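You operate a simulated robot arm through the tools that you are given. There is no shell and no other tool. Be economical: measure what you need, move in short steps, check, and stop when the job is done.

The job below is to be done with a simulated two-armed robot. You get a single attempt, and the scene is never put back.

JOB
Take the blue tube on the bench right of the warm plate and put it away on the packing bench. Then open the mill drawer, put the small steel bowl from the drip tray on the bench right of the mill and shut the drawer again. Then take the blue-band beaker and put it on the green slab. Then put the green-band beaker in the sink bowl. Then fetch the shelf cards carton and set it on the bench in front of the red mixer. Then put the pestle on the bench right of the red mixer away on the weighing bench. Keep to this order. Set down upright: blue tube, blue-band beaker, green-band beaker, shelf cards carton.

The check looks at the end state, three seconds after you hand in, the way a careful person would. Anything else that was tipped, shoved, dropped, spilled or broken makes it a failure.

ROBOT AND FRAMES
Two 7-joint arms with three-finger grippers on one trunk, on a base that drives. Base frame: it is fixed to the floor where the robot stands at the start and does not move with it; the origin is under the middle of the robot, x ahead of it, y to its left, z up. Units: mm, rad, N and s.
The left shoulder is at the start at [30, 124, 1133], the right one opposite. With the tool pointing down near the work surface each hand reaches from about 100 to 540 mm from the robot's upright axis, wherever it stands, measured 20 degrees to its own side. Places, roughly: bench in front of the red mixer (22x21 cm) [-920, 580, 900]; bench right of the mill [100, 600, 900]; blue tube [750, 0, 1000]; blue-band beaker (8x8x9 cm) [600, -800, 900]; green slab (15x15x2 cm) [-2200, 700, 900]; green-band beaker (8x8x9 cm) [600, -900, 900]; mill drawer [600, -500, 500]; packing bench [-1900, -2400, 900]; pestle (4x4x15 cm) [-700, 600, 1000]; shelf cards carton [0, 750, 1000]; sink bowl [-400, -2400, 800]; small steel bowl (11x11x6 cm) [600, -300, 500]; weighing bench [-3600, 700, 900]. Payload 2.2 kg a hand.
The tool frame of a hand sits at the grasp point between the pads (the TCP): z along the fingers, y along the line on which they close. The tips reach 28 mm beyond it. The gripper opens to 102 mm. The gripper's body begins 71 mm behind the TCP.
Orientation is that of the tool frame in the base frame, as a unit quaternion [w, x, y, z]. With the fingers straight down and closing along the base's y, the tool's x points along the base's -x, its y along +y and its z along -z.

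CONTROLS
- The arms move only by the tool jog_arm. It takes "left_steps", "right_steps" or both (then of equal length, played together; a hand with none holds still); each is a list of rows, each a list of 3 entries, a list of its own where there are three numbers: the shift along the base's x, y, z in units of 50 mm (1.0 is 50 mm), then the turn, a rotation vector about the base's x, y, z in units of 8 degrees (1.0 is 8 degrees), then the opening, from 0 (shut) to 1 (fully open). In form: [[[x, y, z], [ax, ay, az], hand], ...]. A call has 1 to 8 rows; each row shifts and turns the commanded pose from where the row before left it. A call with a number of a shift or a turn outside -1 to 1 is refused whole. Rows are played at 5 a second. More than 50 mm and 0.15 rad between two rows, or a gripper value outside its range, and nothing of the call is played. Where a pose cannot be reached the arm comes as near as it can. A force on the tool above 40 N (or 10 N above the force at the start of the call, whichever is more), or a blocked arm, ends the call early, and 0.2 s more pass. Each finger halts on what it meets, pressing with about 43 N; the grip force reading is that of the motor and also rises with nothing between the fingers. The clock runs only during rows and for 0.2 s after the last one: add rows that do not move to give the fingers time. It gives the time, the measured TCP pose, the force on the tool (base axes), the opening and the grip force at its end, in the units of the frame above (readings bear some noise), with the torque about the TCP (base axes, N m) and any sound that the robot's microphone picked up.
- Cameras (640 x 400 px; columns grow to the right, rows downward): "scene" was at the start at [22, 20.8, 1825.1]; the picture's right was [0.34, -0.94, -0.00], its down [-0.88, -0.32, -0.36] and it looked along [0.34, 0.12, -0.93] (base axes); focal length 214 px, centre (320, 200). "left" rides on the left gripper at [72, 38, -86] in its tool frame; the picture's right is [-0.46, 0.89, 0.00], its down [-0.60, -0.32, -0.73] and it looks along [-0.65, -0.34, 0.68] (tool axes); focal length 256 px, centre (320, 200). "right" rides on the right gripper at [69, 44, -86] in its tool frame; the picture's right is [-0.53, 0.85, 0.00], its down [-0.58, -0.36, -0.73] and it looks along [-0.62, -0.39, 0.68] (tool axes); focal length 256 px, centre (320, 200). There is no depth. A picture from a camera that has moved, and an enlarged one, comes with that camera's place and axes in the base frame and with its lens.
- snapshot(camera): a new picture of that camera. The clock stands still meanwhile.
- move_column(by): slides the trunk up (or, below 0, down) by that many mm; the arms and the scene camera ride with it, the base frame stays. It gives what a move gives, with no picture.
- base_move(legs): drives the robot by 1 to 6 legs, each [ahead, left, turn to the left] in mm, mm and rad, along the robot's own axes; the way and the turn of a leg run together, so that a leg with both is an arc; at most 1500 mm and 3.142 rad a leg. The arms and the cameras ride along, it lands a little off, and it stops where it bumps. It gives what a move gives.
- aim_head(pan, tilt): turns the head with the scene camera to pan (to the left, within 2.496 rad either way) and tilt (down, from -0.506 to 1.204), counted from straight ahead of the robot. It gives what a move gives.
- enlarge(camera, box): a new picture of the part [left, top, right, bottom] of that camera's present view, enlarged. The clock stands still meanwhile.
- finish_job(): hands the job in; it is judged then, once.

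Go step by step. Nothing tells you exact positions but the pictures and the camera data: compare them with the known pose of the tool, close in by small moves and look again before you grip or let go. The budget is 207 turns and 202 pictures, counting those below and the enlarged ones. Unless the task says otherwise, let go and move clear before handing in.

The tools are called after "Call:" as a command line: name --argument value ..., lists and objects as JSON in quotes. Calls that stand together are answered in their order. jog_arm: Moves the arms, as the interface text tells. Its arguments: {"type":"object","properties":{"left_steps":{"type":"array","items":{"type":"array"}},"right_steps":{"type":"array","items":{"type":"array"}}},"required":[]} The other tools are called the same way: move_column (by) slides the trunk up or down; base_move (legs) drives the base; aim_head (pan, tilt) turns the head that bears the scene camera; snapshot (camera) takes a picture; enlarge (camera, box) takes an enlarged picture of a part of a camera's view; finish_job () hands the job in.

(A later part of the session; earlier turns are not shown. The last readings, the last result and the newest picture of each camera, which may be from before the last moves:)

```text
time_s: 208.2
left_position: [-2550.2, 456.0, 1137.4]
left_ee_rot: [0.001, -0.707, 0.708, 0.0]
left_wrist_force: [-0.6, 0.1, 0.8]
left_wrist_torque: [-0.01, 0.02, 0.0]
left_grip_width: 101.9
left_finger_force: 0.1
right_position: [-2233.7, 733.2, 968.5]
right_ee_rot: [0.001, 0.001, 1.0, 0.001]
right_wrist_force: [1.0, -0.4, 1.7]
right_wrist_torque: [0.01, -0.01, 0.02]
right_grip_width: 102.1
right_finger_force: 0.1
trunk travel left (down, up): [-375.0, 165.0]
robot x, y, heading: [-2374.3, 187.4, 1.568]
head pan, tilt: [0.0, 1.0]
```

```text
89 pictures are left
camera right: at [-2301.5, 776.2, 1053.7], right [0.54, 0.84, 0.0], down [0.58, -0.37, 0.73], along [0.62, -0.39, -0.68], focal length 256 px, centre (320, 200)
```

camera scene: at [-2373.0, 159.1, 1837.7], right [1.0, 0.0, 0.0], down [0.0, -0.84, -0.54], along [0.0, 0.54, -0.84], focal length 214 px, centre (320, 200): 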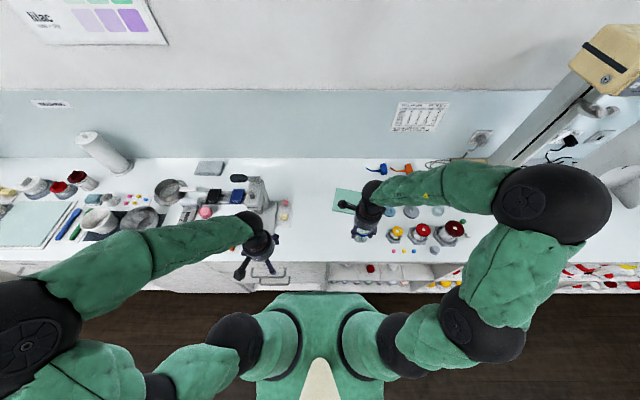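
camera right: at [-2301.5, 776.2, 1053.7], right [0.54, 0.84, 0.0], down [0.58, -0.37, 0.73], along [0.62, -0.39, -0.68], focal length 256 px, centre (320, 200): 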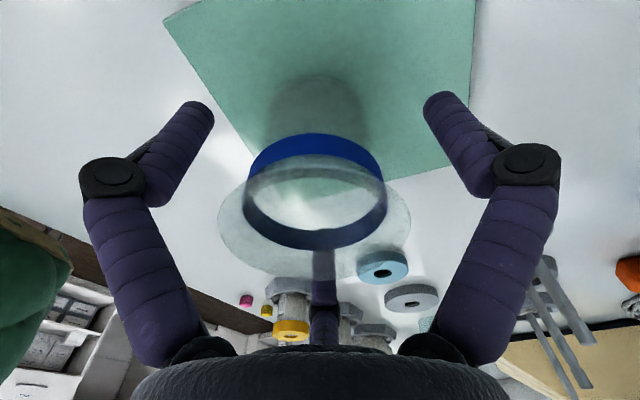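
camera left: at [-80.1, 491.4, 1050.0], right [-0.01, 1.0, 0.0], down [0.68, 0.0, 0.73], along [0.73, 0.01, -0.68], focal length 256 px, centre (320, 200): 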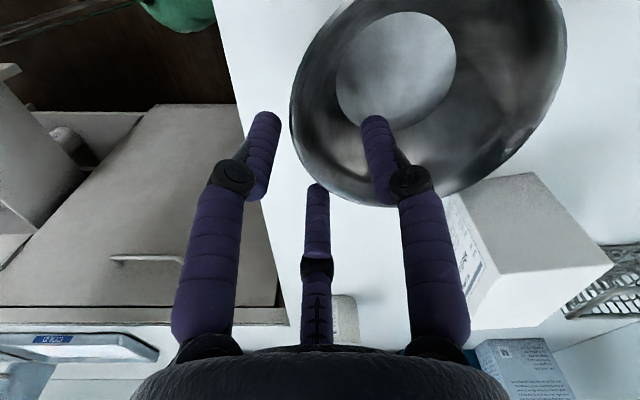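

Blue beaker stands upright on the slab. Raise, retract, and drive back for the green-band beaker.

Call:
jog_arm --right_steps '[[[0, 0, 0.6], [0, 0, 0], 1], [[0, 0, 0.9], [0, 0, 0], 1], [[0, 0, 0.9], [0, 0, 0], 1], [[0, 0, 0.9], [0, 0, 0], 1], [[0, -0.9, 0.1], [0, 0, 0], 1], [[0, -0.9, 0], [0, 0, 0], 1]]'

Call:
enlarge --camera "scene" --box '[310, 170, 406, 230]'

Call:
base_move --legs '[[-350, 0, 0], [0, 0, -1.571], [1250, -300, 0], [1000, -300, 0], [190, 0, 0]]'

Call:
snapshot --camera "right"

Call:
snapshot --camera "scene"

```text
time_s: 209.6
left_position: [-2551.5, 456.4, 1137.3]
left_ee_rot: [0.001, -0.707, 0.708, 0.0]
left_wrist_force: [0.3, 0.3, -0.6]
left_wrist_torque: [0.03, 0.02, 0.02]
left_grip_width: 102.2
left_finger_force: 0.1
right_position: [-2234.9, 639.7, 1138.0]
right_ee_rot: [0.001, 0.0, 1.0, 0.0]
right_wrist_force: [0.7, 0.5, -0.1]
right_wrist_torque: [0.02, 0.0, 0.01]
right_grip_width: 102.0
right_finger_force: 0.0
trunk travel left (down, up): [-375.0, 165.0]
robot x, y, heading: [-2372.9, 188.6, 1.571]
head pan, tilt: [0.0, 1.0]
```

```text
6.67 times, centred on (358, 200) of scene
camera zoom: at [-2374.0, 229.8, 1837.7], right [1.0, 0.0, 0.0], down [0.0, -0.84, -0.54], along [0.0, 0.54, -0.84], focal length 1430 px, centre (67, 200)
```

zoom: 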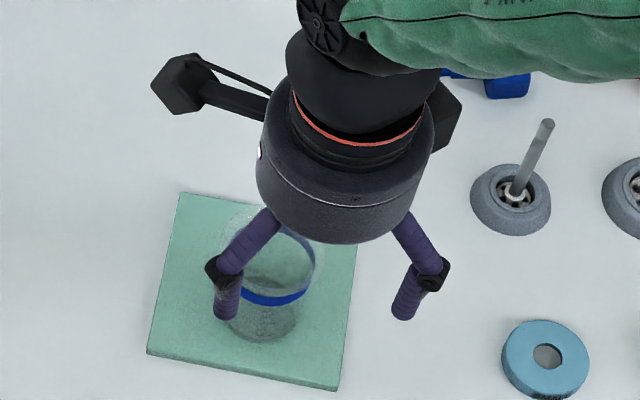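

```text
time_s: 227.8
left_position: [307.5, -612.0, 1137.4]
left_ee_rot: [0.0, 0.01, 1.0, 0.0]
left_wrist_force: [0.4, -0.7, -0.3]
left_wrist_torque: [0.03, 0.04, 0.0]
left_grip_width: 101.9
left_finger_force: 0.0
right_position: [488.2, -933.1, 1136.7]
right_ee_rot: [0.0, 0.715, 0.699, 0.0]
right_wrist_force: [0.3, 0.0, 1.0]
right_wrist_torque: [-0.01, 0.04, -0.02]
right_grip_width: 101.9
right_finger_force: 0.1
trunk travel left (down, up): [-375.0, 165.0]
robot x, y, heading: [33.3, -782.8, -0.021]
head pan, tilt: [0.0, 1.0]
```

```text
87 pictures are left
camera right: at [533.0, -865.0, 1223.3], right [0.83, -0.55, 0.0], down [-0.38, -0.57, 0.73], along [-0.4, -0.61, -0.68], focal length 256 px, centre (320, 200)
```

right: 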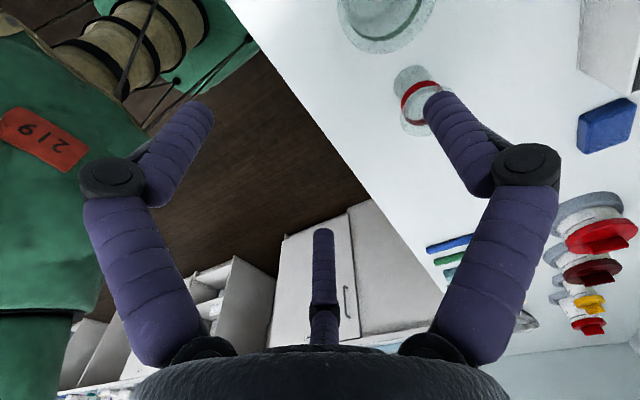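

```text
86 pictures are left
camera scene: at [77.0, -783.7, 1837.6], right [-0.02, -1.0, 0.0], down [-0.84, 0.02, -0.54], along [0.54, -0.01, -0.84], focal length 214 px, centre (320, 200)
```

scene: 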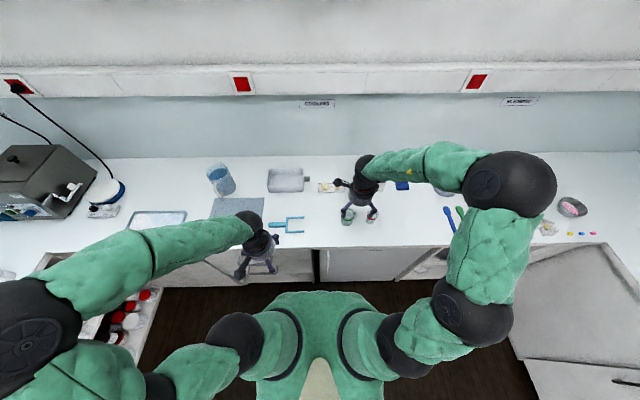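

Move over the green beaker (expected [556, -912]) and check.

Call:
jog_arm --right_steps '[[[0.7, 0.2, 0], [0, 0, 0.15], 1], [[0.7, 0.22, 0], [0, 0, 0], 1], [[0, 0, -0.9], [0, 0, 0], 1], [[0, 0, -0.5], [0, 0, 0], 1], [[0, 0, 0], [0, 0, 0], 1]]'

Call:
snapshot --camera "right"

```text
time_s: 229.0
left_position: [307.0, -612.1, 1139.2]
left_ee_rot: [0.001, 0.01, 1.0, 0.001]
left_wrist_force: [0.0, 0.2, -0.2]
left_wrist_torque: [0.0, -0.01, -0.02]
left_grip_width: 102.2
left_finger_force: 0.0
right_position: [555.7, -908.8, 1067.8]
right_ee_rot: [0.001, 0.706, 0.708, 0.0]
right_wrist_force: [0.0, 0.0, 0.5]
right_wrist_torque: [-0.02, 0.0, 0.0]
right_grip_width: 102.2
right_finger_force: 0.0
trunk travel left (down, up): [-375.0, 165.0]
robot x, y, heading: [36.4, -784.9, -0.018]
head pan, tilt: [0.0, 1.0]
```

```text
85 pictures are left
camera right: at [600.7, -841.9, 1154.8], right [0.85, -0.53, 0.0], down [-0.37, -0.58, 0.73], along [-0.39, -0.62, -0.68], focal length 256 px, centre (320, 200)
```

right: 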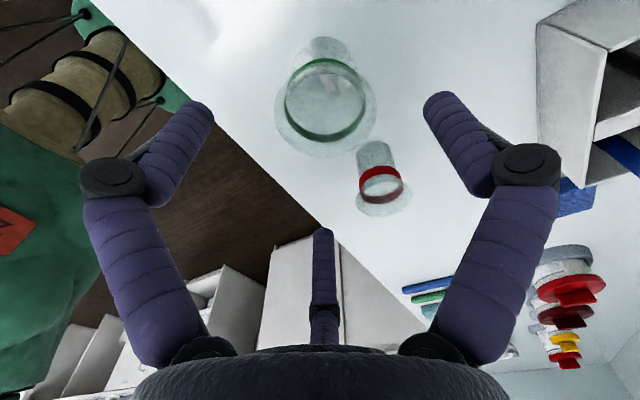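

Green centre refined to [553, -926]. Adjust, descend and check.

Call:
jog_arm --right_steps '[[[-0.05, -0.34, -0.4], [0, 0, 0], 1], [[0, 0, -0.4], [0, 0, 0], 1], [[0, 0, -0.7], [0, 0, 0], 1], [[0, 0, 0], [0, 0, 0], 1]]'

Call:
snapshot --camera "right"

```text
time_s: 230.0
left_position: [306.2, -611.2, 1138.7]
left_ee_rot: [0.001, 0.009, 1.0, 0.0]
left_wrist_force: [-0.5, 0.6, -0.1]
left_wrist_torque: [-0.05, 0.0, -0.02]
left_grip_width: 102.3
left_finger_force: 0.0
right_position: [556.0, -928.9, 992.3]
right_ee_rot: [0.002, 0.707, 0.707, 0.001]
right_wrist_force: [-0.6, 1.3, 0.2]
right_wrist_torque: [0.0, -0.01, 0.0]
right_grip_width: 102.0
right_finger_force: 0.0
trunk travel left (down, up): [-375.0, 165.0]
robot x, y, heading: [29.9, -787.5, -0.023]
head pan, tilt: [0.0, 1.0]
```

```text
84 pictures are left
camera right: at [599.1, -859.4, 1079.2], right [0.85, -0.53, 0.0], down [-0.37, -0.58, 0.73], along [-0.39, -0.62, -0.68], focal length 256 px, centre (320, 200)
```

right: 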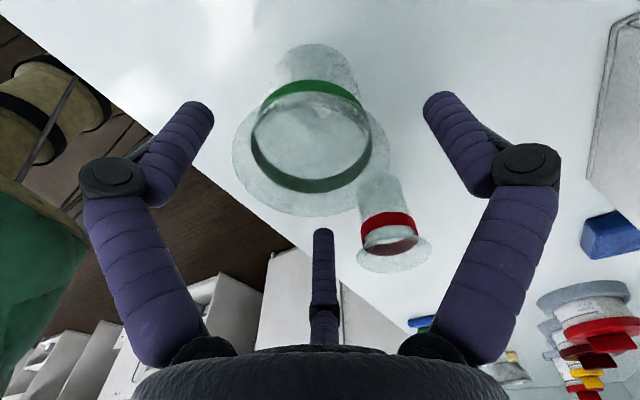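

Small shift +7 mm in y, descend, close.

Call:
jog_arm --right_steps '[[[0, 0.14, 0], [0, 0, 0], 1], [[0, 0, -0.5], [0, 0, 0], 1], [[0, 0, -0.36], [0, 0, 0], 1], [[0, 0, 0], [0, 0, 0], 0.8], [[0, 0, 0], [0, 0, 0], 0.6], [[0, 0, 0], [0, 0, 0], 0.45], [[0, 0, 0], [0, 0, 0], 0.45], [[0, 0, 0], [0, 0, 0], 0.45]]'

Call:
snapshot --camera "right"

```text
time_s: 231.8
left_position: [306.8, -612.5, 1137.3]
left_ee_rot: [0.001, 0.01, 1.0, 0.0]
left_wrist_force: [0.1, 0.3, -0.4]
left_wrist_torque: [0.02, 0.04, -0.01]
left_grip_width: 101.8
left_finger_force: 0.1
right_position: [555.8, -921.4, 951.1]
right_ee_rot: [0.002, 0.707, 0.707, 0.001]
right_wrist_force: [1.3, -0.9, 6.1]
right_wrist_torque: [-0.05, -0.2, -0.02]
right_grip_width: 63.8
right_finger_force: 42.9
trunk travel left (down, up): [-375.0, 165.0]
robot x, y, heading: [39.1, -786.5, -0.02]
head pan, tilt: [0.0, 1.0]
```

```text
83 pictures are left
camera right: at [598.9, -852.7, 1036.1], right [0.85, -0.53, 0.0], down [-0.37, -0.58, 0.73], along [-0.39, -0.62, -0.68], focal length 256 px, centre (320, 200)
```

right: 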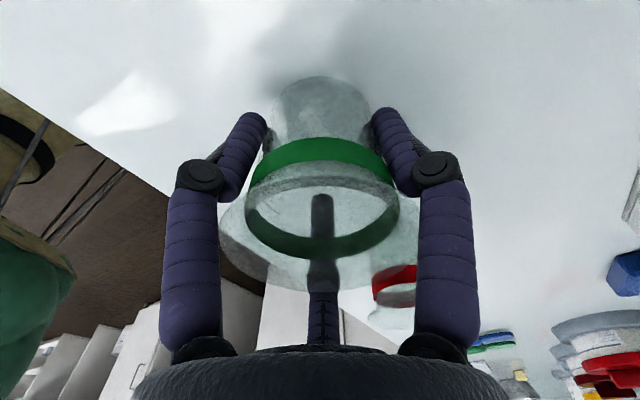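

Green beaker gripped. Lift, retract, and drive toward the sink.

Call:
jog_arm --right_steps '[[[0, 0, 0.4], [0, 0, 0], 0.56], [[0, 0, 0.9], [0, 0, 0], 0.56], [[0, 0, 0.9], [0, 0, 0], 0.56], [[0, 0, 0.9], [0, 0, 0], 0.56], [[-0.9, 0, 0.5], [0, 0, 0], 0.56], [[-0.9, 0, 0], [0, 0, 0], 0.56], [[-0.8, 0, 0], [0, 0, 0], 0.56]]'

Call:
base_move --legs '[[-450, 0, 0], [0, 0, -1.55], [450, 100, 0], [420, 100, 0]]'

Call:
snapshot --camera "scene"

Call:
snapshot --camera "right"

```text
refused: row 5 steps farther than a row can; nothing moved
```

```text
time_s: 242.6
left_position: [-53.7, -1864.5, 1137.0]
left_ee_rot: [0.0, 0.712, 0.702, 0.0]
left_wrist_force: [0.1, -0.8, -0.2]
left_wrist_torque: [0.05, 0.06, 0.02]
left_grip_width: 101.9
left_finger_force: 0.1
right_position: [-364.1, -2096.8, 942.1]
right_ee_rot: [-0.019, 1.0, 0.004, -0.004]
right_wrist_force: [-1.2, 10.3, -3.7]
right_wrist_torque: [0.51, 0.01, -0.12]
right_grip_width: 60.3
right_finger_force: 43.1
trunk travel left (down, up): [-375.0, 165.0]
robot x, y, heading: [-229.9, -1598.2, -1.587]
head pan, tilt: [0.0, 1.0]
stopped in leg 4: the force on the tool passed its limit at 51 N (the readings are from after the stop); the commanded pose is now the measured one
```

```text
82 pictures are left
camera scene: at [-229.3, -1634.1, 1837.6], right [-1.0, 0.01, 0.0], down [0.01, 0.84, -0.54], along [-0.01, -0.54, -0.84], focal length 214 px, centre (320, 200)
```

scene: 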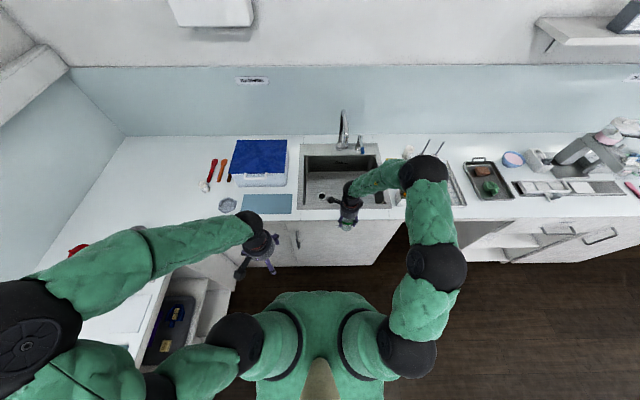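

```text
81 pictures are left
camera right: at [-292.8, -2144.2, 1025.1], right [-0.53, -0.85, -0.03], down [-0.57, 0.33, 0.75], along [-0.63, 0.41, -0.66], focal length 256 px, centre (320, 200)
```

right: 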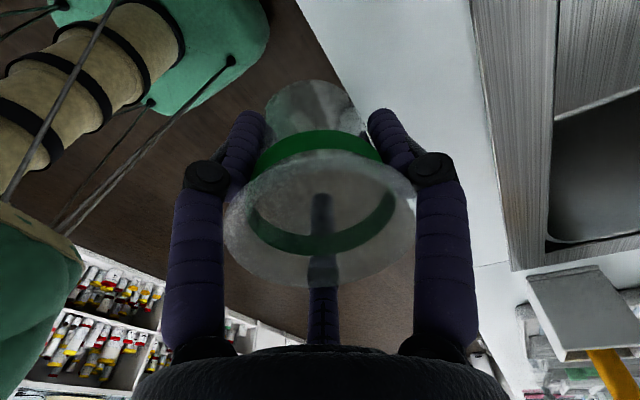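

My lift was refused (row too long) yet the base drove; the low beaker touched the sink bench's front edge and stopped, still held. I back off and raise now, then inspect.

Call:
base_move --legs '[[-80, 0, 0]]'

Call:
jog_arm --right_steps '[[[0, 0, 0.9], [0, 0, 0], 0.5], [[0, 0, 0.9], [0, 0, 0], 0.5], [[0, 0, 0.9], [0, 0, 0], 0.5], [[0, 0, 0.9], [0, 0, 0], 0.5], [[0, 0, 0], [0, 0, 0], 0.5]]'

Call:
snapshot --camera "right"

Call:
enlarge --camera "scene" --box '[260, 90, 420, 240]'

```text
time_s: 243.7
left_position: [-55.2, -1783.4, 1138.1]
left_ee_rot: [0.002, 0.712, 0.702, -0.001]
left_wrist_force: [-0.7, 0.2, -0.2]
left_wrist_torque: [-0.05, -0.02, 0.01]
left_grip_width: 102.2
left_finger_force: 0.0
right_position: [-362.8, -2021.2, 944.3]
right_ee_rot: [-0.013, 1.0, 0.004, -0.004]
right_wrist_force: [0.9, 0.2, -1.2]
right_wrist_torque: [-0.07, 0.0, -0.03]
right_grip_width: 60.3
right_finger_force: 42.9
trunk travel left (down, up): [-375.0, 165.0]
robot x, y, heading: [-225.3, -1513.2, -1.583]
head pan, tilt: [0.0, 1.0]
```

```text
time_s: 244.9
left_position: [-54.2, -1785.6, 1138.6]
left_ee_rot: [0.0, 0.712, 0.702, 0.001]
left_wrist_force: [-0.1, -0.3, 1.0]
left_wrist_torque: [-0.02, 0.0, 0.02]
left_grip_width: 101.8
left_finger_force: 0.1
right_position: [-361.4, -2022.6, 1123.1]
right_ee_rot: [-0.014, 1.0, 0.004, -0.004]
right_wrist_force: [0.5, -0.4, -1.2]
right_wrist_torque: [0.02, -0.02, 0.0]
right_grip_width: 60.4
right_finger_force: 42.9
trunk travel left (down, up): [-375.0, 165.0]
robot x, y, heading: [-225.0, -1512.9, -1.584]
head pan, tilt: [0.0, 1.0]
```

```text
80 pictures are left
camera right: at [-292.6, -2067.8, 1208.0], right [-0.53, -0.85, -0.02], down [-0.57, 0.34, 0.75], along [-0.63, 0.41, -0.67], focal length 256 px, centre (320, 200)
```

right: 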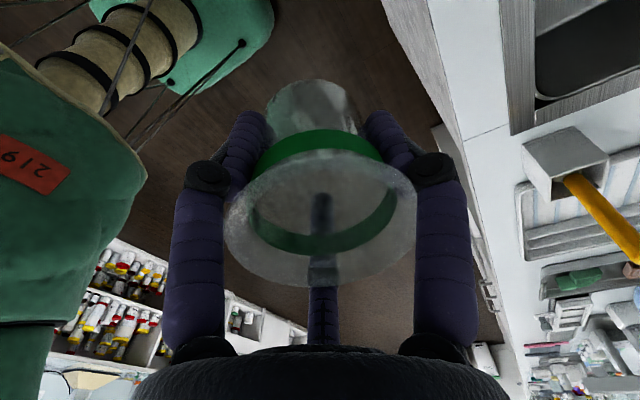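

```text
2.67 times, centred on (340, 165) of scene
camera zoom: at [-229.6, -1554.4, 1837.6], right [-1.0, 0.01, 0.0], down [0.01, 0.84, -0.54], along [-0.01, -0.54, -0.84], focal length 572 px, centre (267, 293)
```

zoom: 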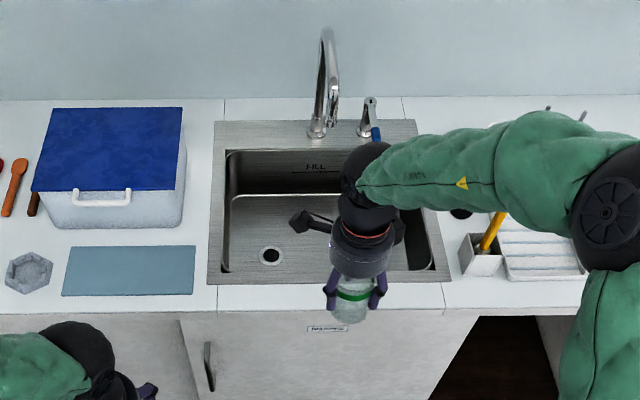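

Beaker still fine. Basin spans x -151…-577, y -2207…-2552; faucet spout end ≈[-375,-2420,1098]. I'll place it at about [-310,-2300]. Straighten the hand and drive in.

Call:
base_move --legs '[[0, 55, 0.013], [310, 0, 0]]'

Call:
jog_arm --right_steps '[[[0, 0, 0], [-0.2, -0.06, -0.06], 0.5], [[0, 0, 0], [0, 0, 0], 0.5]]'

Call:
snapshot --camera "scene"

Call:
snapshot --camera "right"

```text
time_s: 247.5
left_position: [5.3, -2097.2, 1137.2]
left_ee_rot: [-0.001, 0.706, 0.708, 0.0]
left_wrist_force: [-0.4, -0.6, 0.7]
left_wrist_torque: [0.03, 0.02, -0.02]
left_grip_width: 101.9
left_finger_force: 0.1
right_position: [-300.3, -2337.7, 1122.9]
right_ee_rot: [-0.013, 1.0, 0.011, -0.004]
right_wrist_force: [0.2, -0.2, -1.2]
right_wrist_torque: [0.03, 0.01, 0.0]
right_grip_width: 60.4
right_finger_force: 42.9
trunk travel left (down, up): [-375.0, 165.0]
robot x, y, heading: [-167.8, -1830.0, -1.566]
head pan, tilt: [0.0, 1.0]
```

```text
time_s: 248.1
left_position: [6.3, -2097.4, 1137.7]
left_ee_rot: [0.001, 0.706, 0.708, -0.001]
left_wrist_force: [0.0, -0.6, 0.3]
left_wrist_torque: [0.02, -0.03, 0.03]
left_grip_width: 101.9
left_finger_force: 0.1
right_position: [-299.0, -2337.7, 1123.9]
right_ee_rot: [0.001, 1.0, 0.007, 0.001]
right_wrist_force: [0.4, -0.4, -0.8]
right_wrist_torque: [0.04, 0.0, -0.02]
right_grip_width: 60.4
right_finger_force: 43.4
trunk travel left (down, up): [-375.0, 165.0]
robot x, y, heading: [-175.4, -1828.9, -1.561]
head pan, tilt: [0.0, 1.0]
```

```text
78 pictures are left
camera scene: at [-173.5, -1868.3, 1837.6], right [-1.0, 0.0, 0.0], down [0.0, 0.84, -0.54], along [0.0, -0.54, -0.84], focal length 214 px, centre (320, 200)
```

scene: 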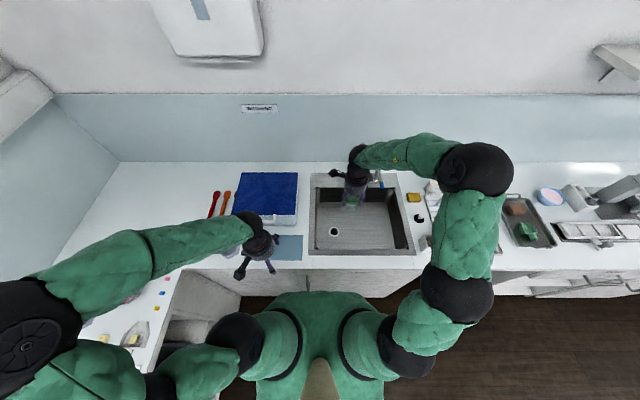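

```text
77 pictures are left
camera right: at [-229.5, -2381.1, 1210.2], right [-0.52, -0.85, 0.0], down [-0.58, 0.36, 0.73], along [-0.62, 0.38, -0.68], focal length 256 px, centre (320, 200)
```

right: 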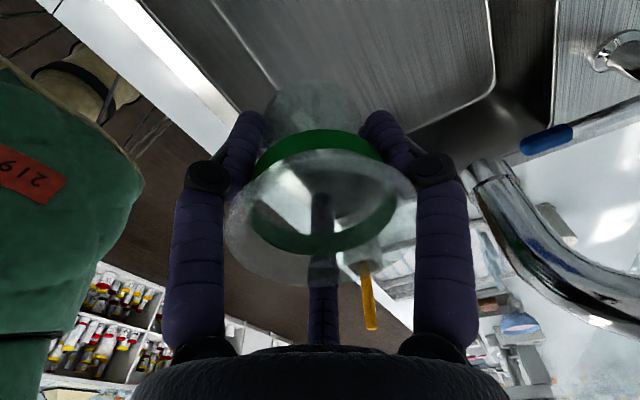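

The faucet spout is near; I shift 40 mm toward the front, then lower the trunk and the hand.

Call:
jog_arm --right_steps '[[[0, 0.8, 0], [0, 0, 0], 0.5], [[0, 0, 0], [0, 0, 0], 0.5]]'

Call:
move_column --by -120

Call:
jog_arm --right_steps '[[[0, 0, -0.7], [0, 0, 0], 0.5], [[0, 0, -0.7], [0, 0, 0], 0.5], [[0, 0, 0], [0, 0, 0], 0.5]]'

Call:
enlarge --camera "scene" --box '[280, 140, 440, 240]'

Call:
snapshot --camera "right"

```text
time_s: 248.7
left_position: [5.6, -2097.4, 1138.0]
left_ee_rot: [0.0, 0.707, 0.707, 0.0]
left_wrist_force: [0.1, 0.3, -0.1]
left_wrist_torque: [0.07, 0.03, -0.04]
left_grip_width: 102.1
left_finger_force: 0.0
right_position: [-298.1, -2298.3, 1124.7]
right_ee_rot: [0.0, 1.0, 0.007, 0.0]
right_wrist_force: [-0.2, 0.0, -1.3]
right_wrist_torque: [0.04, 0.01, 0.05]
right_grip_width: 60.5
right_finger_force: 42.9
trunk travel left (down, up): [-375.0, 165.0]
robot x, y, heading: [-174.4, -1829.3, -1.569]
head pan, tilt: [0.0, 1.0]
```

```text
time_s: 250.2
left_position: [3.9, -2096.1, 1017.6]
left_ee_rot: [0.0, 0.707, 0.708, 0.0]
left_wrist_force: [0.1, -0.2, -1.0]
left_wrist_torque: [-0.01, 0.01, -0.02]
left_grip_width: 102.1
left_finger_force: 0.0
right_position: [-298.6, -2297.7, 1006.4]
right_ee_rot: [0.001, 1.0, 0.007, 0.001]
right_wrist_force: [0.2, -0.8, -0.1]
right_wrist_torque: [-0.01, 0.04, 0.04]
right_grip_width: 60.3
right_finger_force: 42.9
trunk travel left (down, up): [-255.0, 285.0]
robot x, y, heading: [-167.6, -1824.3, -1.568]
head pan, tilt: [0.0, 1.0]
```

```text
time_s: 251.0
left_position: [5.7, -2096.8, 1017.4]
left_ee_rot: [0.0, 0.707, 0.707, 0.0]
left_wrist_force: [0.2, 0.7, -0.6]
left_wrist_torque: [0.02, -0.01, -0.03]
left_grip_width: 102.1
left_finger_force: 0.0
right_position: [-298.9, -2297.7, 933.7]
right_ee_rot: [0.001, 1.0, 0.007, 0.0]
right_wrist_force: [-0.1, 0.2, -0.6]
right_wrist_torque: [-0.01, -0.01, -0.01]
right_grip_width: 60.2
right_finger_force: 43.3
trunk travel left (down, up): [-255.0, 285.0]
robot x, y, heading: [-176.9, -1827.6, -1.569]
head pan, tilt: [0.0, 1.0]
```

```text
4.00 times, centred on (360, 190) of scene
camera zoom: at [-173.4, -1866.8, 1717.7], right [-1.0, 0.0, 0.0], down [0.0, 0.84, -0.54], along [0.0, -0.54, -0.84], focal length 858 px, centre (160, 240)
```

zoom: 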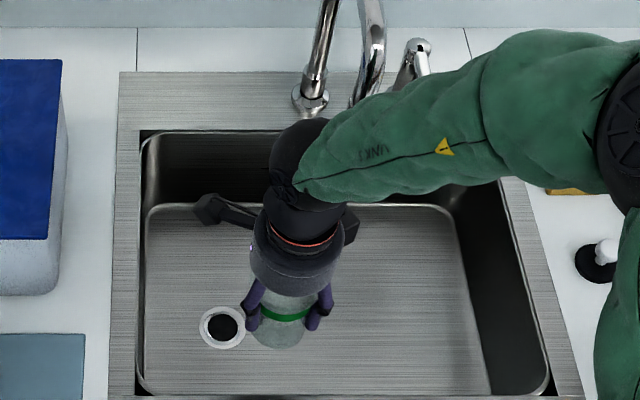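

```text
75 pictures are left
camera right: at [-229.3, -2341.4, 1020.7], right [-0.52, -0.85, 0.0], down [-0.58, 0.36, 0.73], along [-0.62, 0.38, -0.68], focal length 256 px, centre (320, 200)
```

right: 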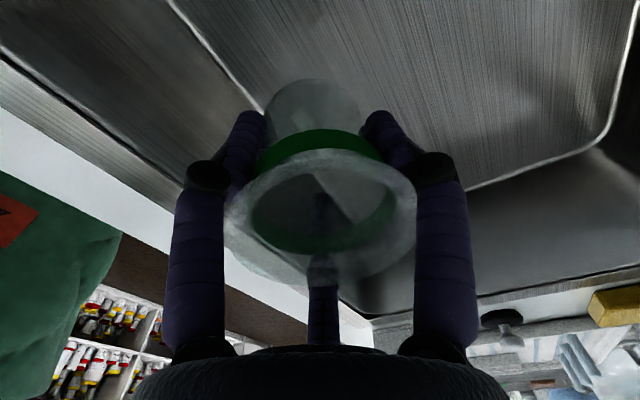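

Good clearance. Lower further into the basin, slowly near the floor (≈740–755).

Call:
jog_arm --right_steps '[[[0, 0, -0.8], [0, 0, 0], 0.5], [[0, 0, -0.8], [0, 0, 0], 0.5], [[0, 0, -0.5], [0, 0, 0], 0.5], [[0, 0, -0.2], [0, 0, 0], 0.5], [[0, 0, -0.16], [0, 0, 0], 0.5], [[0, 0, -0.16], [0, 0, 0], 0.5], [[0, 0, 0], [0, 0, 0], 0.5]]'

Call:
enlarge --camera "scene" --box '[280, 140, 440, 240]'

```text
time_s: 252.6
left_position: [4.6, -2094.6, 1019.2]
left_ee_rot: [0.001, 0.706, 0.708, -0.001]
left_wrist_force: [0.6, 0.3, -0.4]
left_wrist_torque: [-0.03, 0.0, 0.02]
left_grip_width: 102.3
left_finger_force: 0.0
right_position: [-299.1, -2296.3, 806.1]
right_ee_rot: [0.004, 1.0, 0.007, 0.0]
right_wrist_force: [0.7, 3.0, 24.0]
right_wrist_torque: [-0.41, 0.01, 0.0]
right_grip_width: 60.5
right_finger_force: 43.0
trunk travel left (down, up): [-255.0, 285.0]
robot x, y, heading: [-171.1, -1831.6, -1.567]
head pan, tilt: [0.0, 1.0]
```

```text
4.00 times, centred on (360, 190) of scene
camera zoom: at [-172.8, -1864.7, 1718.0], right [-1.0, 0.0, 0.0], down [0.0, 0.84, -0.54], along [0.0, -0.54, -0.84], focal length 858 px, centre (160, 240)
```

zoom: 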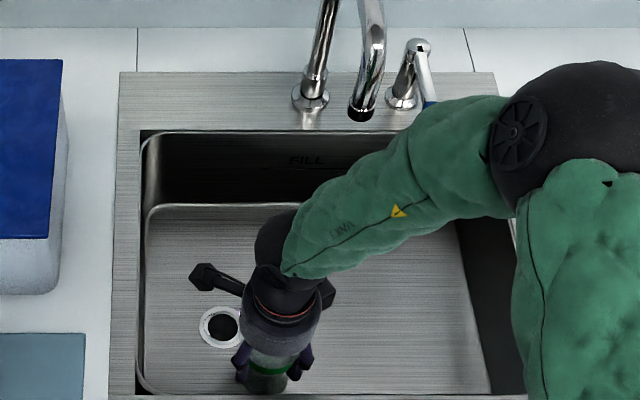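

Contact with the basin floor at ≈755. Release slowly.

Call:
jog_arm --right_steps '[[[0, 0, 0.05], [0, 0, 0], 0.58], [[0, 0, 0], [0, 0, 0], 0.64], [[0, 0, 0], [0, 0, 0], 0.72], [[0, 0, 0], [0, 0, 0], 0.85], [[0, 0, 0], [0, 0, 0], 1], [[0, 0, 0], [0, 0, 0], 1]]'

Call:
snapshot --camera "right"

```text
time_s: 254.0
left_position: [5.0, -2096.6, 1017.9]
left_ee_rot: [0.0, 0.706, 0.708, -0.001]
left_wrist_force: [1.2, 0.6, 0.6]
left_wrist_torque: [-0.01, 0.0, -0.01]
left_grip_width: 101.8
left_finger_force: 0.1
right_position: [-299.1, -2296.6, 806.3]
right_ee_rot: [0.001, 1.0, 0.008, -0.001]
right_wrist_force: [-0.1, 0.3, -0.6]
right_wrist_torque: [-0.04, -0.01, 0.0]
right_grip_width: 101.9
right_finger_force: 0.1
trunk travel left (down, up): [-255.0, 285.0]
robot x, y, heading: [-172.2, -1829.9, -1.568]
head pan, tilt: [0.0, 1.0]
```

```text
73 pictures are left
camera right: at [-229.3, -2339.2, 892.7], right [-0.52, -0.85, 0.0], down [-0.58, 0.36, 0.73], along [-0.62, 0.38, -0.68], focal length 256 px, centre (320, 200)
```

right: 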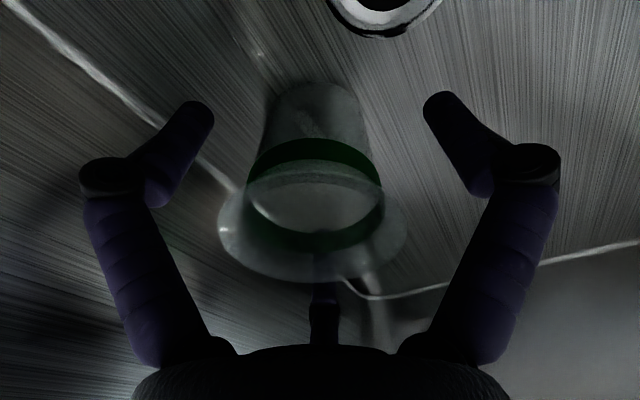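

Beaker stands in the sink. Raise straight out, then verify.

Call:
jog_arm --right_steps '[[[0, 0, 0.6], [0, 0, 0], 1], [[0, 0, 0.9], [0, 0, 0], 1], [[0, 0, 0.9], [0, 0, 0], 1], [[0, 0, 0.9], [0, 0, 0], 1]]'

Call:
move_column --by 120

Call:
base_move --legs '[[-350, 0, 0]]'

Call:
enlarge --camera "scene" --box '[260, 90, 420, 190]'

```text
time_s: 255.0
left_position: [5.7, -2096.3, 1018.4]
left_ee_rot: [0.001, 0.706, 0.708, 0.0]
left_wrist_force: [-0.1, 0.9, 0.9]
left_wrist_torque: [-0.01, -0.01, 0.01]
left_grip_width: 102.3
left_finger_force: 0.1
right_position: [-300.4, -2297.6, 972.5]
right_ee_rot: [0.0, 1.0, 0.008, 0.001]
right_wrist_force: [0.4, 0.1, -0.5]
right_wrist_torque: [-0.03, 0.02, -0.04]
right_grip_width: 101.9
right_finger_force: 0.0
trunk travel left (down, up): [-255.0, 285.0]
robot x, y, heading: [-169.7, -1832.1, -1.566]
head pan, tilt: [0.0, 1.0]
```

```text
time_s: 256.5
left_position: [4.6, -2096.8, 1138.1]
left_ee_rot: [0.001, 0.706, 0.708, -0.001]
left_wrist_force: [-0.3, 0.3, 0.0]
left_wrist_torque: [0.04, -0.01, 0.03]
left_grip_width: 101.8
left_finger_force: 0.3
right_position: [-301.3, -2300.1, 1093.1]
right_ee_rot: [0.0, 1.0, 0.007, 0.0]
right_wrist_force: [0.0, -0.5, 0.0]
right_wrist_torque: [0.02, -0.01, -0.03]
right_grip_width: 102.0
right_finger_force: 0.0
trunk travel left (down, up): [-375.0, 165.0]
robot x, y, heading: [-172.5, -1827.3, -1.569]
head pan, tilt: [0.0, 1.0]
```

```text
time_s: 258.8
left_position: [4.9, -1749.6, 1137.8]
left_ee_rot: [0.0, 0.709, 0.706, -0.001]
left_wrist_force: [0.3, 0.8, -0.2]
left_wrist_torque: [-0.04, 0.02, 0.02]
left_grip_width: 102.0
left_finger_force: 0.0
right_position: [-303.3, -1951.4, 1092.6]
right_ee_rot: [0.0, 1.0, 0.003, 0.0]
right_wrist_force: [0.4, -0.2, -0.1]
right_wrist_torque: [-0.05, 0.0, 0.01]
right_grip_width: 102.0
right_finger_force: 0.0
trunk travel left (down, up): [-375.0, 165.0]
robot x, y, heading: [-170.9, -1482.1, -1.579]
head pan, tilt: [0.0, 1.0]
```

```text
4.00 times, centred on (340, 140) of scene
camera zoom: at [-173.0, -1518.9, 1837.7], right [-1.0, 0.01, 0.0], down [0.01, 0.84, -0.54], along [0.0, -0.54, -0.84], focal length 858 px, centre (240, 440)
```

zoom: 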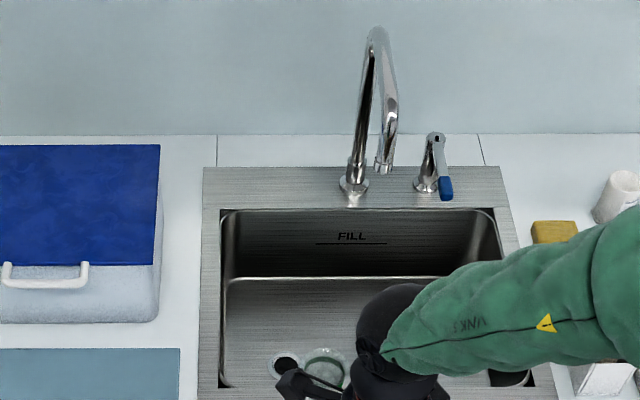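

Green beaker stands in the sink near the drain. Next: the shelf cards carton. I turn around and drive to the left bench.

Call:
base_move --legs '[[0, 0, 3.142], [0, 0, 0.01], [800, -60, 0], [700, -70, 0]]'

Call:
aim_head --pan 0.0 --tilt 0.9

Call:
snapshot --camera "scene"

```text
refused: 3.142 is not a number from -3.14159 to 3.14159
```

```text
time_s: 259.4
left_position: [4.8, -1750.3, 1137.8]
left_ee_rot: [0.001, 0.709, 0.705, -0.001]
left_wrist_force: [-0.3, 0.5, 0.3]
left_wrist_torque: [-0.01, 0.02, 0.03]
left_grip_width: 102.1
left_finger_force: 0.1
right_position: [-304.1, -1950.3, 1092.5]
right_ee_rot: [0.001, 1.0, 0.004, 0.0]
right_wrist_force: [0.1, 0.0, 0.0]
right_wrist_torque: [-0.01, 0.0, 0.01]
right_grip_width: 102.1
right_finger_force: 0.1
trunk travel left (down, up): [-375.0, 165.0]
robot x, y, heading: [-170.8, -1479.6, -1.578]
head pan, tilt: [0.0, 0.901]
```

```text
71 pictures are left
camera scene: at [-173.0, -1525.6, 1844.9], right [-1.0, 0.01, 0.0], down [0.0, 0.78, -0.62], along [0.0, -0.62, -0.78], focal length 214 px, centre (320, 200)
```

scene: 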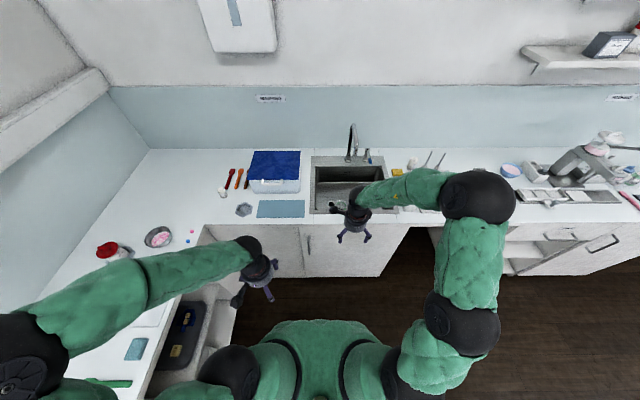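

Refused (limit 3.14159). I first move to the room's middle, rotate there, then go to the carton.

Call:
base_move --legs '[[-580, -530, 0], [0, 0, 3.14], [480, -330, 0.009], [480, -330, 0]]'

Call:
snapshot --camera "scene"

```text
time_s: 276.8
left_position: [-182.7, 327.7, 1138.3]
left_ee_rot: [0.0, -0.697, 0.717, 0.002]
left_wrist_force: [-0.3, -0.3, -0.4]
left_wrist_torque: [-0.01, 0.03, 0.01]
left_grip_width: 102.0
left_finger_force: 0.1
right_position: [130.1, 520.2, 1093.1]
right_ee_rot: [-0.002, 0.008, 1.0, 0.001]
right_wrist_force: [-0.1, 0.3, -0.6]
right_wrist_torque: [0.03, 0.01, -0.03]
right_grip_width: 101.9
right_finger_force: 0.1
trunk travel left (down, up): [-375.0, 165.0]
robot x, y, heading: [-11.6, 52.2, 1.544]
head pan, tilt: [0.0, 0.901]
```

```text
70 pictures are left
camera scene: at [-12.5, 101.9, 1844.9], right [1.0, -0.03, 0.0], down [-0.02, -0.78, -0.62], along [0.02, 0.62, -0.78], focal length 214 px, centre (320, 200)
```

scene: 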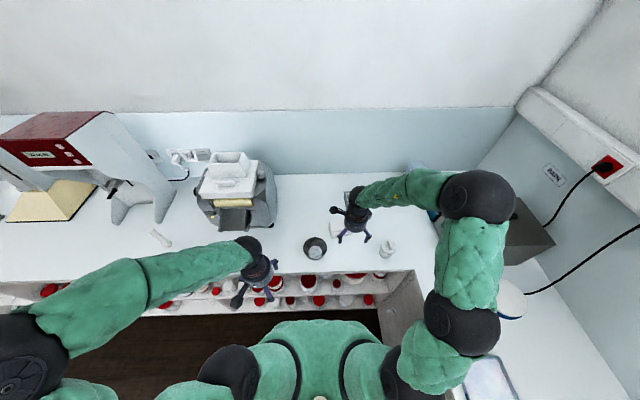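

Zoom on carton, mill, bowl region.

Call:
enlarge --camera "scene" --box '[270, 170, 430, 270]'

Call:
snapshot --camera "right"

```text
4.00 times, centred on (350, 220) of scene
camera zoom: at [-12.5, 101.9, 1844.9], right [1.0, -0.03, 0.0], down [-0.02, -0.78, -0.62], along [0.02, 0.62, -0.78], focal length 858 px, centre (200, 120)
```

zoom: 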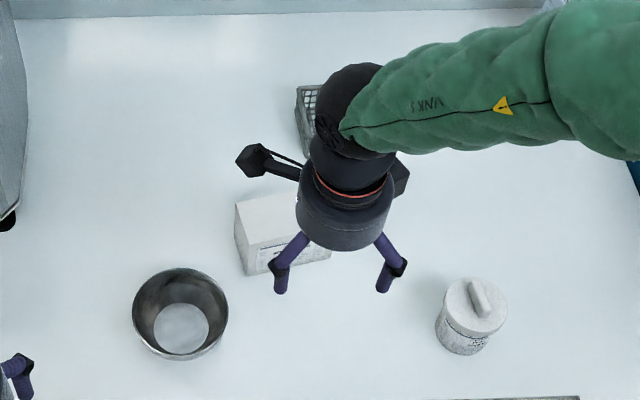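

```text
68 pictures are left
camera right: at [62.3, 564.8, 1178.8], right [0.55, 0.84, 0.0], down [0.57, -0.38, 0.73], along [0.61, -0.4, -0.68], focal length 256 px, centre (320, 200)
```

right: 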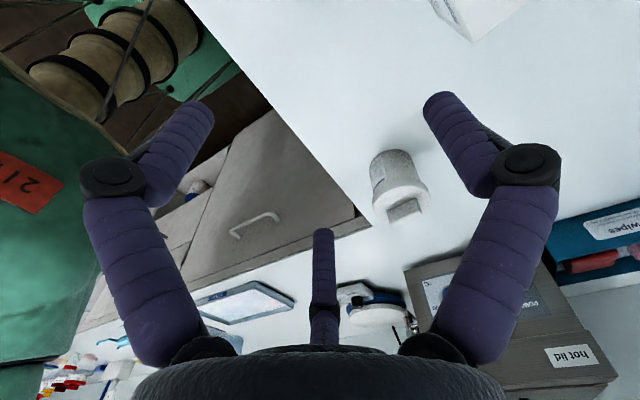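

Carton measures ~107×57×80 mm, centre [111, 642], turned ~9°. Drive 110 mm closer, yaw the right hand to match, and hover (TCP slightly in front of centre).

Call:
base_move --legs '[[110, 0, 0.02]]'

Call:
jog_arm --right_steps '[[[0, 0, 0], [0, 0, 0.6], 1], [[0, 0, 0], [0, 0, 0.5], 1], [[0, 0, 0], [0, 0, 0], 1]]'

Call:
snapshot --camera "right"

Call:
enlarge --camera "scene" --box '[270, 170, 430, 270]'

```text
time_s: 278.0
left_position: [-186.5, 433.2, 1137.1]
left_ee_rot: [0.001, -0.704, 0.711, 0.001]
left_wrist_force: [-0.3, 0.9, -0.7]
left_wrist_torque: [-0.01, 0.01, 0.01]
left_grip_width: 102.1
left_finger_force: 0.0
right_position: [123.3, 634.0, 1092.8]
right_ee_rot: [-0.001, -0.001, 1.0, 0.001]
right_wrist_force: [-0.4, -0.6, -0.2]
right_wrist_torque: [-0.01, 0.01, -0.01]
right_grip_width: 102.2
right_finger_force: 0.1
trunk travel left (down, up): [-375.0, 165.0]
robot x, y, heading: [-12.2, 161.6, 1.556]
head pan, tilt: [0.0, 0.901]
```

```text
time_s: 278.8
left_position: [-185.9, 432.7, 1138.9]
left_ee_rot: [0.001, -0.704, 0.71, 0.001]
left_wrist_force: [-0.2, -0.6, -0.3]
left_wrist_torque: [0.0, 0.02, 0.0]
left_grip_width: 102.1
left_finger_force: 0.1
right_position: [122.2, 631.2, 1093.4]
right_ee_rot: [0.0, -0.078, 0.997, 0.001]
right_wrist_force: [-0.3, -0.8, 0.0]
right_wrist_torque: [-0.01, 0.04, 0.02]
right_grip_width: 102.0
right_finger_force: 0.0
trunk travel left (down, up): [-375.0, 165.0]
robot x, y, heading: [-11.0, 163.7, 1.56]
head pan, tilt: [0.0, 0.901]
```

```text
67 pictures are left
camera right: at [47.8, 663.3, 1178.9], right [0.4, 0.92, 0.0], down [0.63, -0.27, 0.73], along [0.67, -0.29, -0.68], focal length 256 px, centre (320, 200)
```

right: 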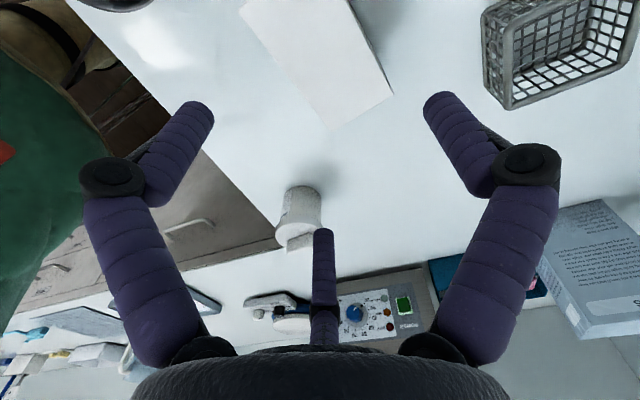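

```text
4.00 times, centred on (350, 220) of scene
camera zoom: at [-11.5, 210.1, 1844.9], right [1.0, -0.01, 0.0], down [-0.01, -0.78, -0.62], along [0.01, 0.62, -0.78], focal length 858 px, centre (200, 120)
```

zoom: 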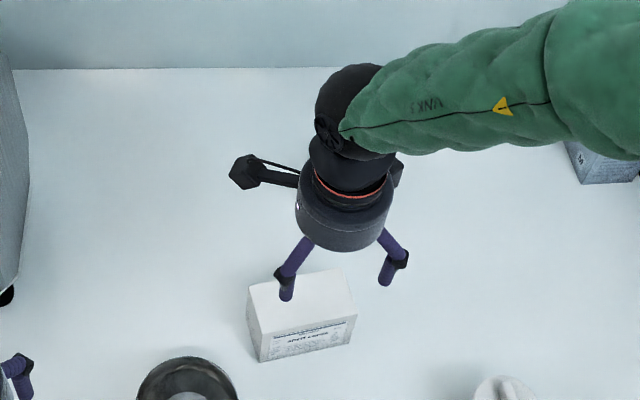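

Carton confirmed at [110, 641]. Adjust and descend to just above.

Call:
jog_arm --right_steps '[[[-0.2, -0.05, -0.6], [0, 0, 0.12], 1], [[0, 0, -0.8], [0, 0, 0], 1], [[0, 0, 0], [0, 0, 0], 1]]'

Call:
snapshot --camera "right"

Call:
enlarge --camera "scene" --box '[300, 190, 396, 270]'

```text
time_s: 279.6
left_position: [-186.1, 431.7, 1139.0]
left_ee_rot: [0.001, -0.703, 0.711, 0.001]
left_wrist_force: [0.2, -0.9, -0.7]
left_wrist_torque: [0.03, -0.03, 0.05]
left_grip_width: 101.9
left_finger_force: 0.1
right_position: [111.8, 630.0, 1022.5]
right_ee_rot: [-0.001, -0.086, 0.996, 0.001]
right_wrist_force: [-0.7, -0.3, -0.9]
right_wrist_torque: [0.02, 0.05, -0.02]
right_grip_width: 101.8
right_finger_force: 0.0
trunk travel left (down, up): [-375.0, 165.0]
robot x, y, heading: [-9.0, 163.2, 1.566]
head pan, tilt: [0.0, 0.901]
```

```text
65 pictures are left
camera right: at [37.0, 662.0, 1109.3], right [0.38, 0.92, 0.0], down [0.63, -0.26, 0.73], along [0.68, -0.28, -0.68], focal length 256 px, centre (320, 200)
```

right: 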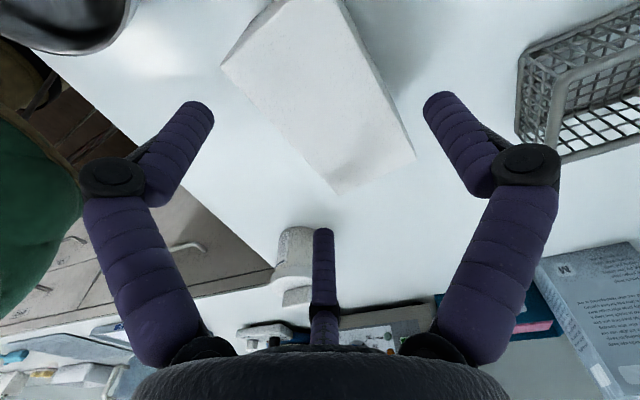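

```text
5.00 times, centred on (348, 230) of scene
camera zoom: at [-11.9, 210.1, 1844.9], right [1.0, -0.01, 0.0], down [-0.01, -0.78, -0.62], along [0.01, 0.62, -0.78], focal length 1072 px, centre (180, 50)
```

zoom: 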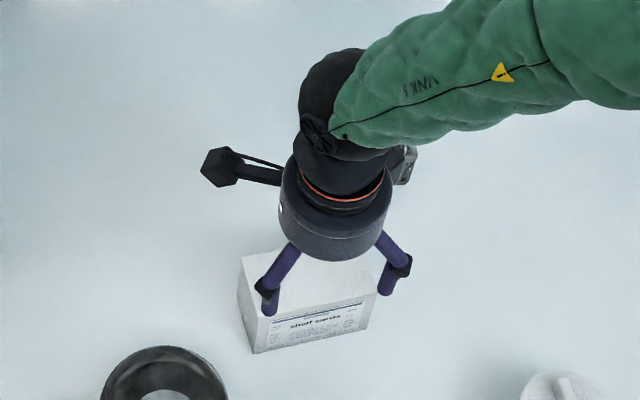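

I refine the hand: 5 mm toward the front and +2° yaw so all fingers clear the box, then descend carefully.

Call:
jog_arm --right_steps '[[[0, -0.11, 0], [0, 0, 0.25], 1], [[0, 0, -0.5], [0, 0, 0], 1], [[0, 0, -0.3], [0, 0, 0], 1], [[0, 0, 0], [0, 0, 0], 1]]'

Call:
snapshot --camera "right"

Call:
enlarge --camera "scene" --box '[300, 190, 396, 270]'

```text
time_s: 280.6
left_position: [-185.1, 433.1, 1137.2]
left_ee_rot: [0.001, -0.703, 0.711, 0.0]
left_wrist_force: [0.7, 0.5, 0.0]
left_wrist_torque: [-0.02, -0.01, 0.02]
left_grip_width: 102.3
left_finger_force: 0.1
right_position: [114.3, 624.2, 982.8]
right_ee_rot: [0.0, -0.104, 0.995, 0.001]
right_wrist_force: [-0.8, -0.1, 0.5]
right_wrist_torque: [0.06, 0.0, 0.01]
right_grip_width: 102.0
right_finger_force: 0.0
trunk travel left (down, up): [-375.0, 165.0]
robot x, y, heading: [-11.0, 162.9, 1.558]
head pan, tilt: [0.0, 0.901]
```

```text
63 pictures are left
camera right: at [37.5, 652.8, 1068.4], right [0.35, 0.94, 0.0], down [0.64, -0.24, 0.73], along [0.68, -0.25, -0.68], focal length 256 px, centre (320, 200)
```

right: 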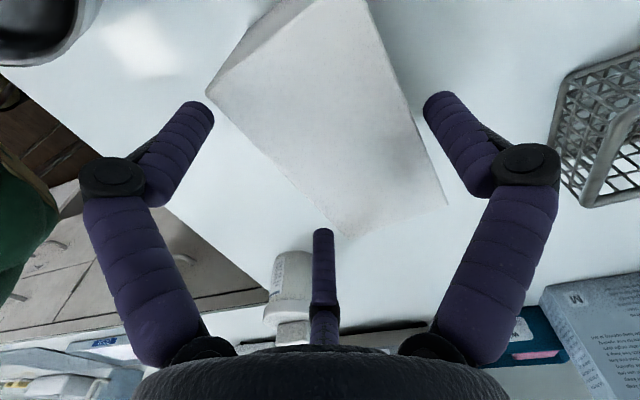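

```text
5.00 times, centred on (348, 230) of scene
camera zoom: at [-11.6, 210.9, 1844.9], right [1.0, -0.01, 0.0], down [-0.01, -0.78, -0.62], along [0.01, 0.62, -0.78], focal length 1072 px, centre (180, 50)
```

zoom: 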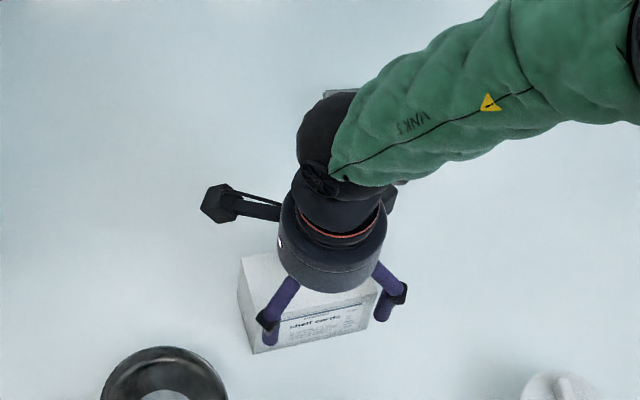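

No contact, fingers outside the box. Lower 35 mm more and close.

Call:
jog_arm --right_steps '[[[0, 0, -0.4], [0, 0, 0], 1], [[0, 0, -0.3], [0, 0, 0], 1], [[0, 0, 0], [0, 0, 0], 0.8], [[0, 0, 0], [0, 0, 0], 0.65], [[0, 0, 0], [0, 0, 0], 0.5], [[0, 0, 0], [0, 0, 0], 0.5], [[0, 0, 0], [0, 0, 0], 0.5]]'

Call:
snapshot --camera "right"

```text
time_s: 282.2
left_position: [-186.4, 432.5, 1138.4]
left_ee_rot: [0.001, -0.704, 0.71, 0.0]
left_wrist_force: [-0.5, 0.4, 0.1]
left_wrist_torque: [-0.01, -0.03, 0.0]
left_grip_width: 102.0
left_finger_force: 0.2
right_position: [114.5, 624.6, 947.3]
right_ee_rot: [0.0, -0.103, 0.995, 0.001]
right_wrist_force: [-0.8, 2.5, 6.0]
right_wrist_torque: [0.12, 0.05, -0.04]
right_grip_width: 83.1
right_finger_force: 43.0
trunk travel left (down, up): [-375.0, 165.0]
robot x, y, heading: [-13.5, 167.6, 1.564]
head pan, tilt: [0.0, 0.901]
```

```text
61 pictures are left
camera right: at [37.7, 652.6, 1034.4], right [0.35, 0.94, 0.0], down [0.64, -0.24, 0.73], along [0.68, -0.25, -0.68], focal length 256 px, centre (320, 200)
```

right: 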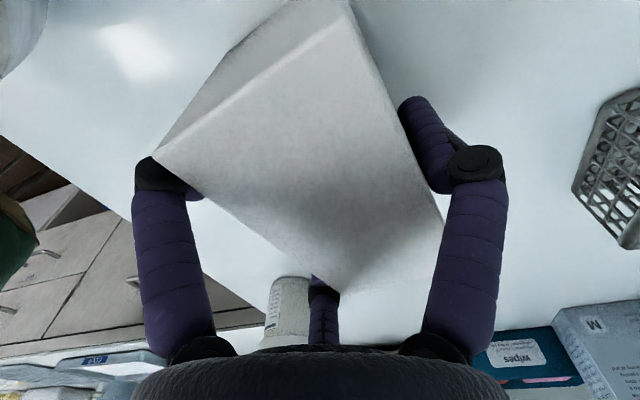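

Held by all three fingers. Lift a little to check.

Call:
jog_arm --right_steps '[[[0, 0, 0.3], [0, 0, 0], 0.5], [[0, 0, 0.5], [0, 0, 0], 0.5], [[0, 0, 0], [0, 0, 0], 0.5]]'

Call:
enlarge --camera "scene" --box '[290, 190, 406, 270]'

```text
time_s: 283.0
left_position: [-186.0, 432.6, 1138.7]
left_ee_rot: [0.001, -0.704, 0.711, 0.0]
left_wrist_force: [0.1, 0.0, 0.0]
left_wrist_torque: [-0.02, 0.0, 0.04]
left_grip_width: 102.0
left_finger_force: 0.0
right_position: [112.9, 625.7, 986.5]
right_ee_rot: [-0.001, -0.104, 0.995, 0.0]
right_wrist_force: [0.0, 0.1, -1.3]
right_wrist_torque: [-0.06, 0.0, -0.01]
right_grip_width: 83.2
right_finger_force: 43.1
trunk travel left (down, up): [-375.0, 165.0]
robot x, y, heading: [-9.5, 161.5, 1.56]
head pan, tilt: [0.0, 0.901]
```

```text
5.00 times, centred on (348, 230) of scene
camera zoom: at [-11.4, 211.7, 1844.8], right [1.0, -0.01, 0.0], down [-0.01, -0.78, -0.62], along [0.01, 0.62, -0.78], focal length 1072 px, centre (180, 50)
```

zoom: 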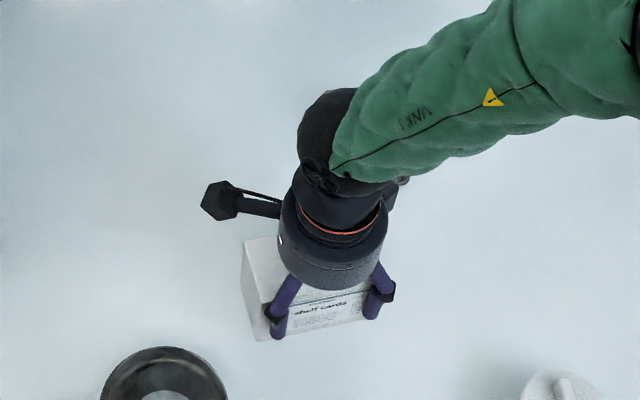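

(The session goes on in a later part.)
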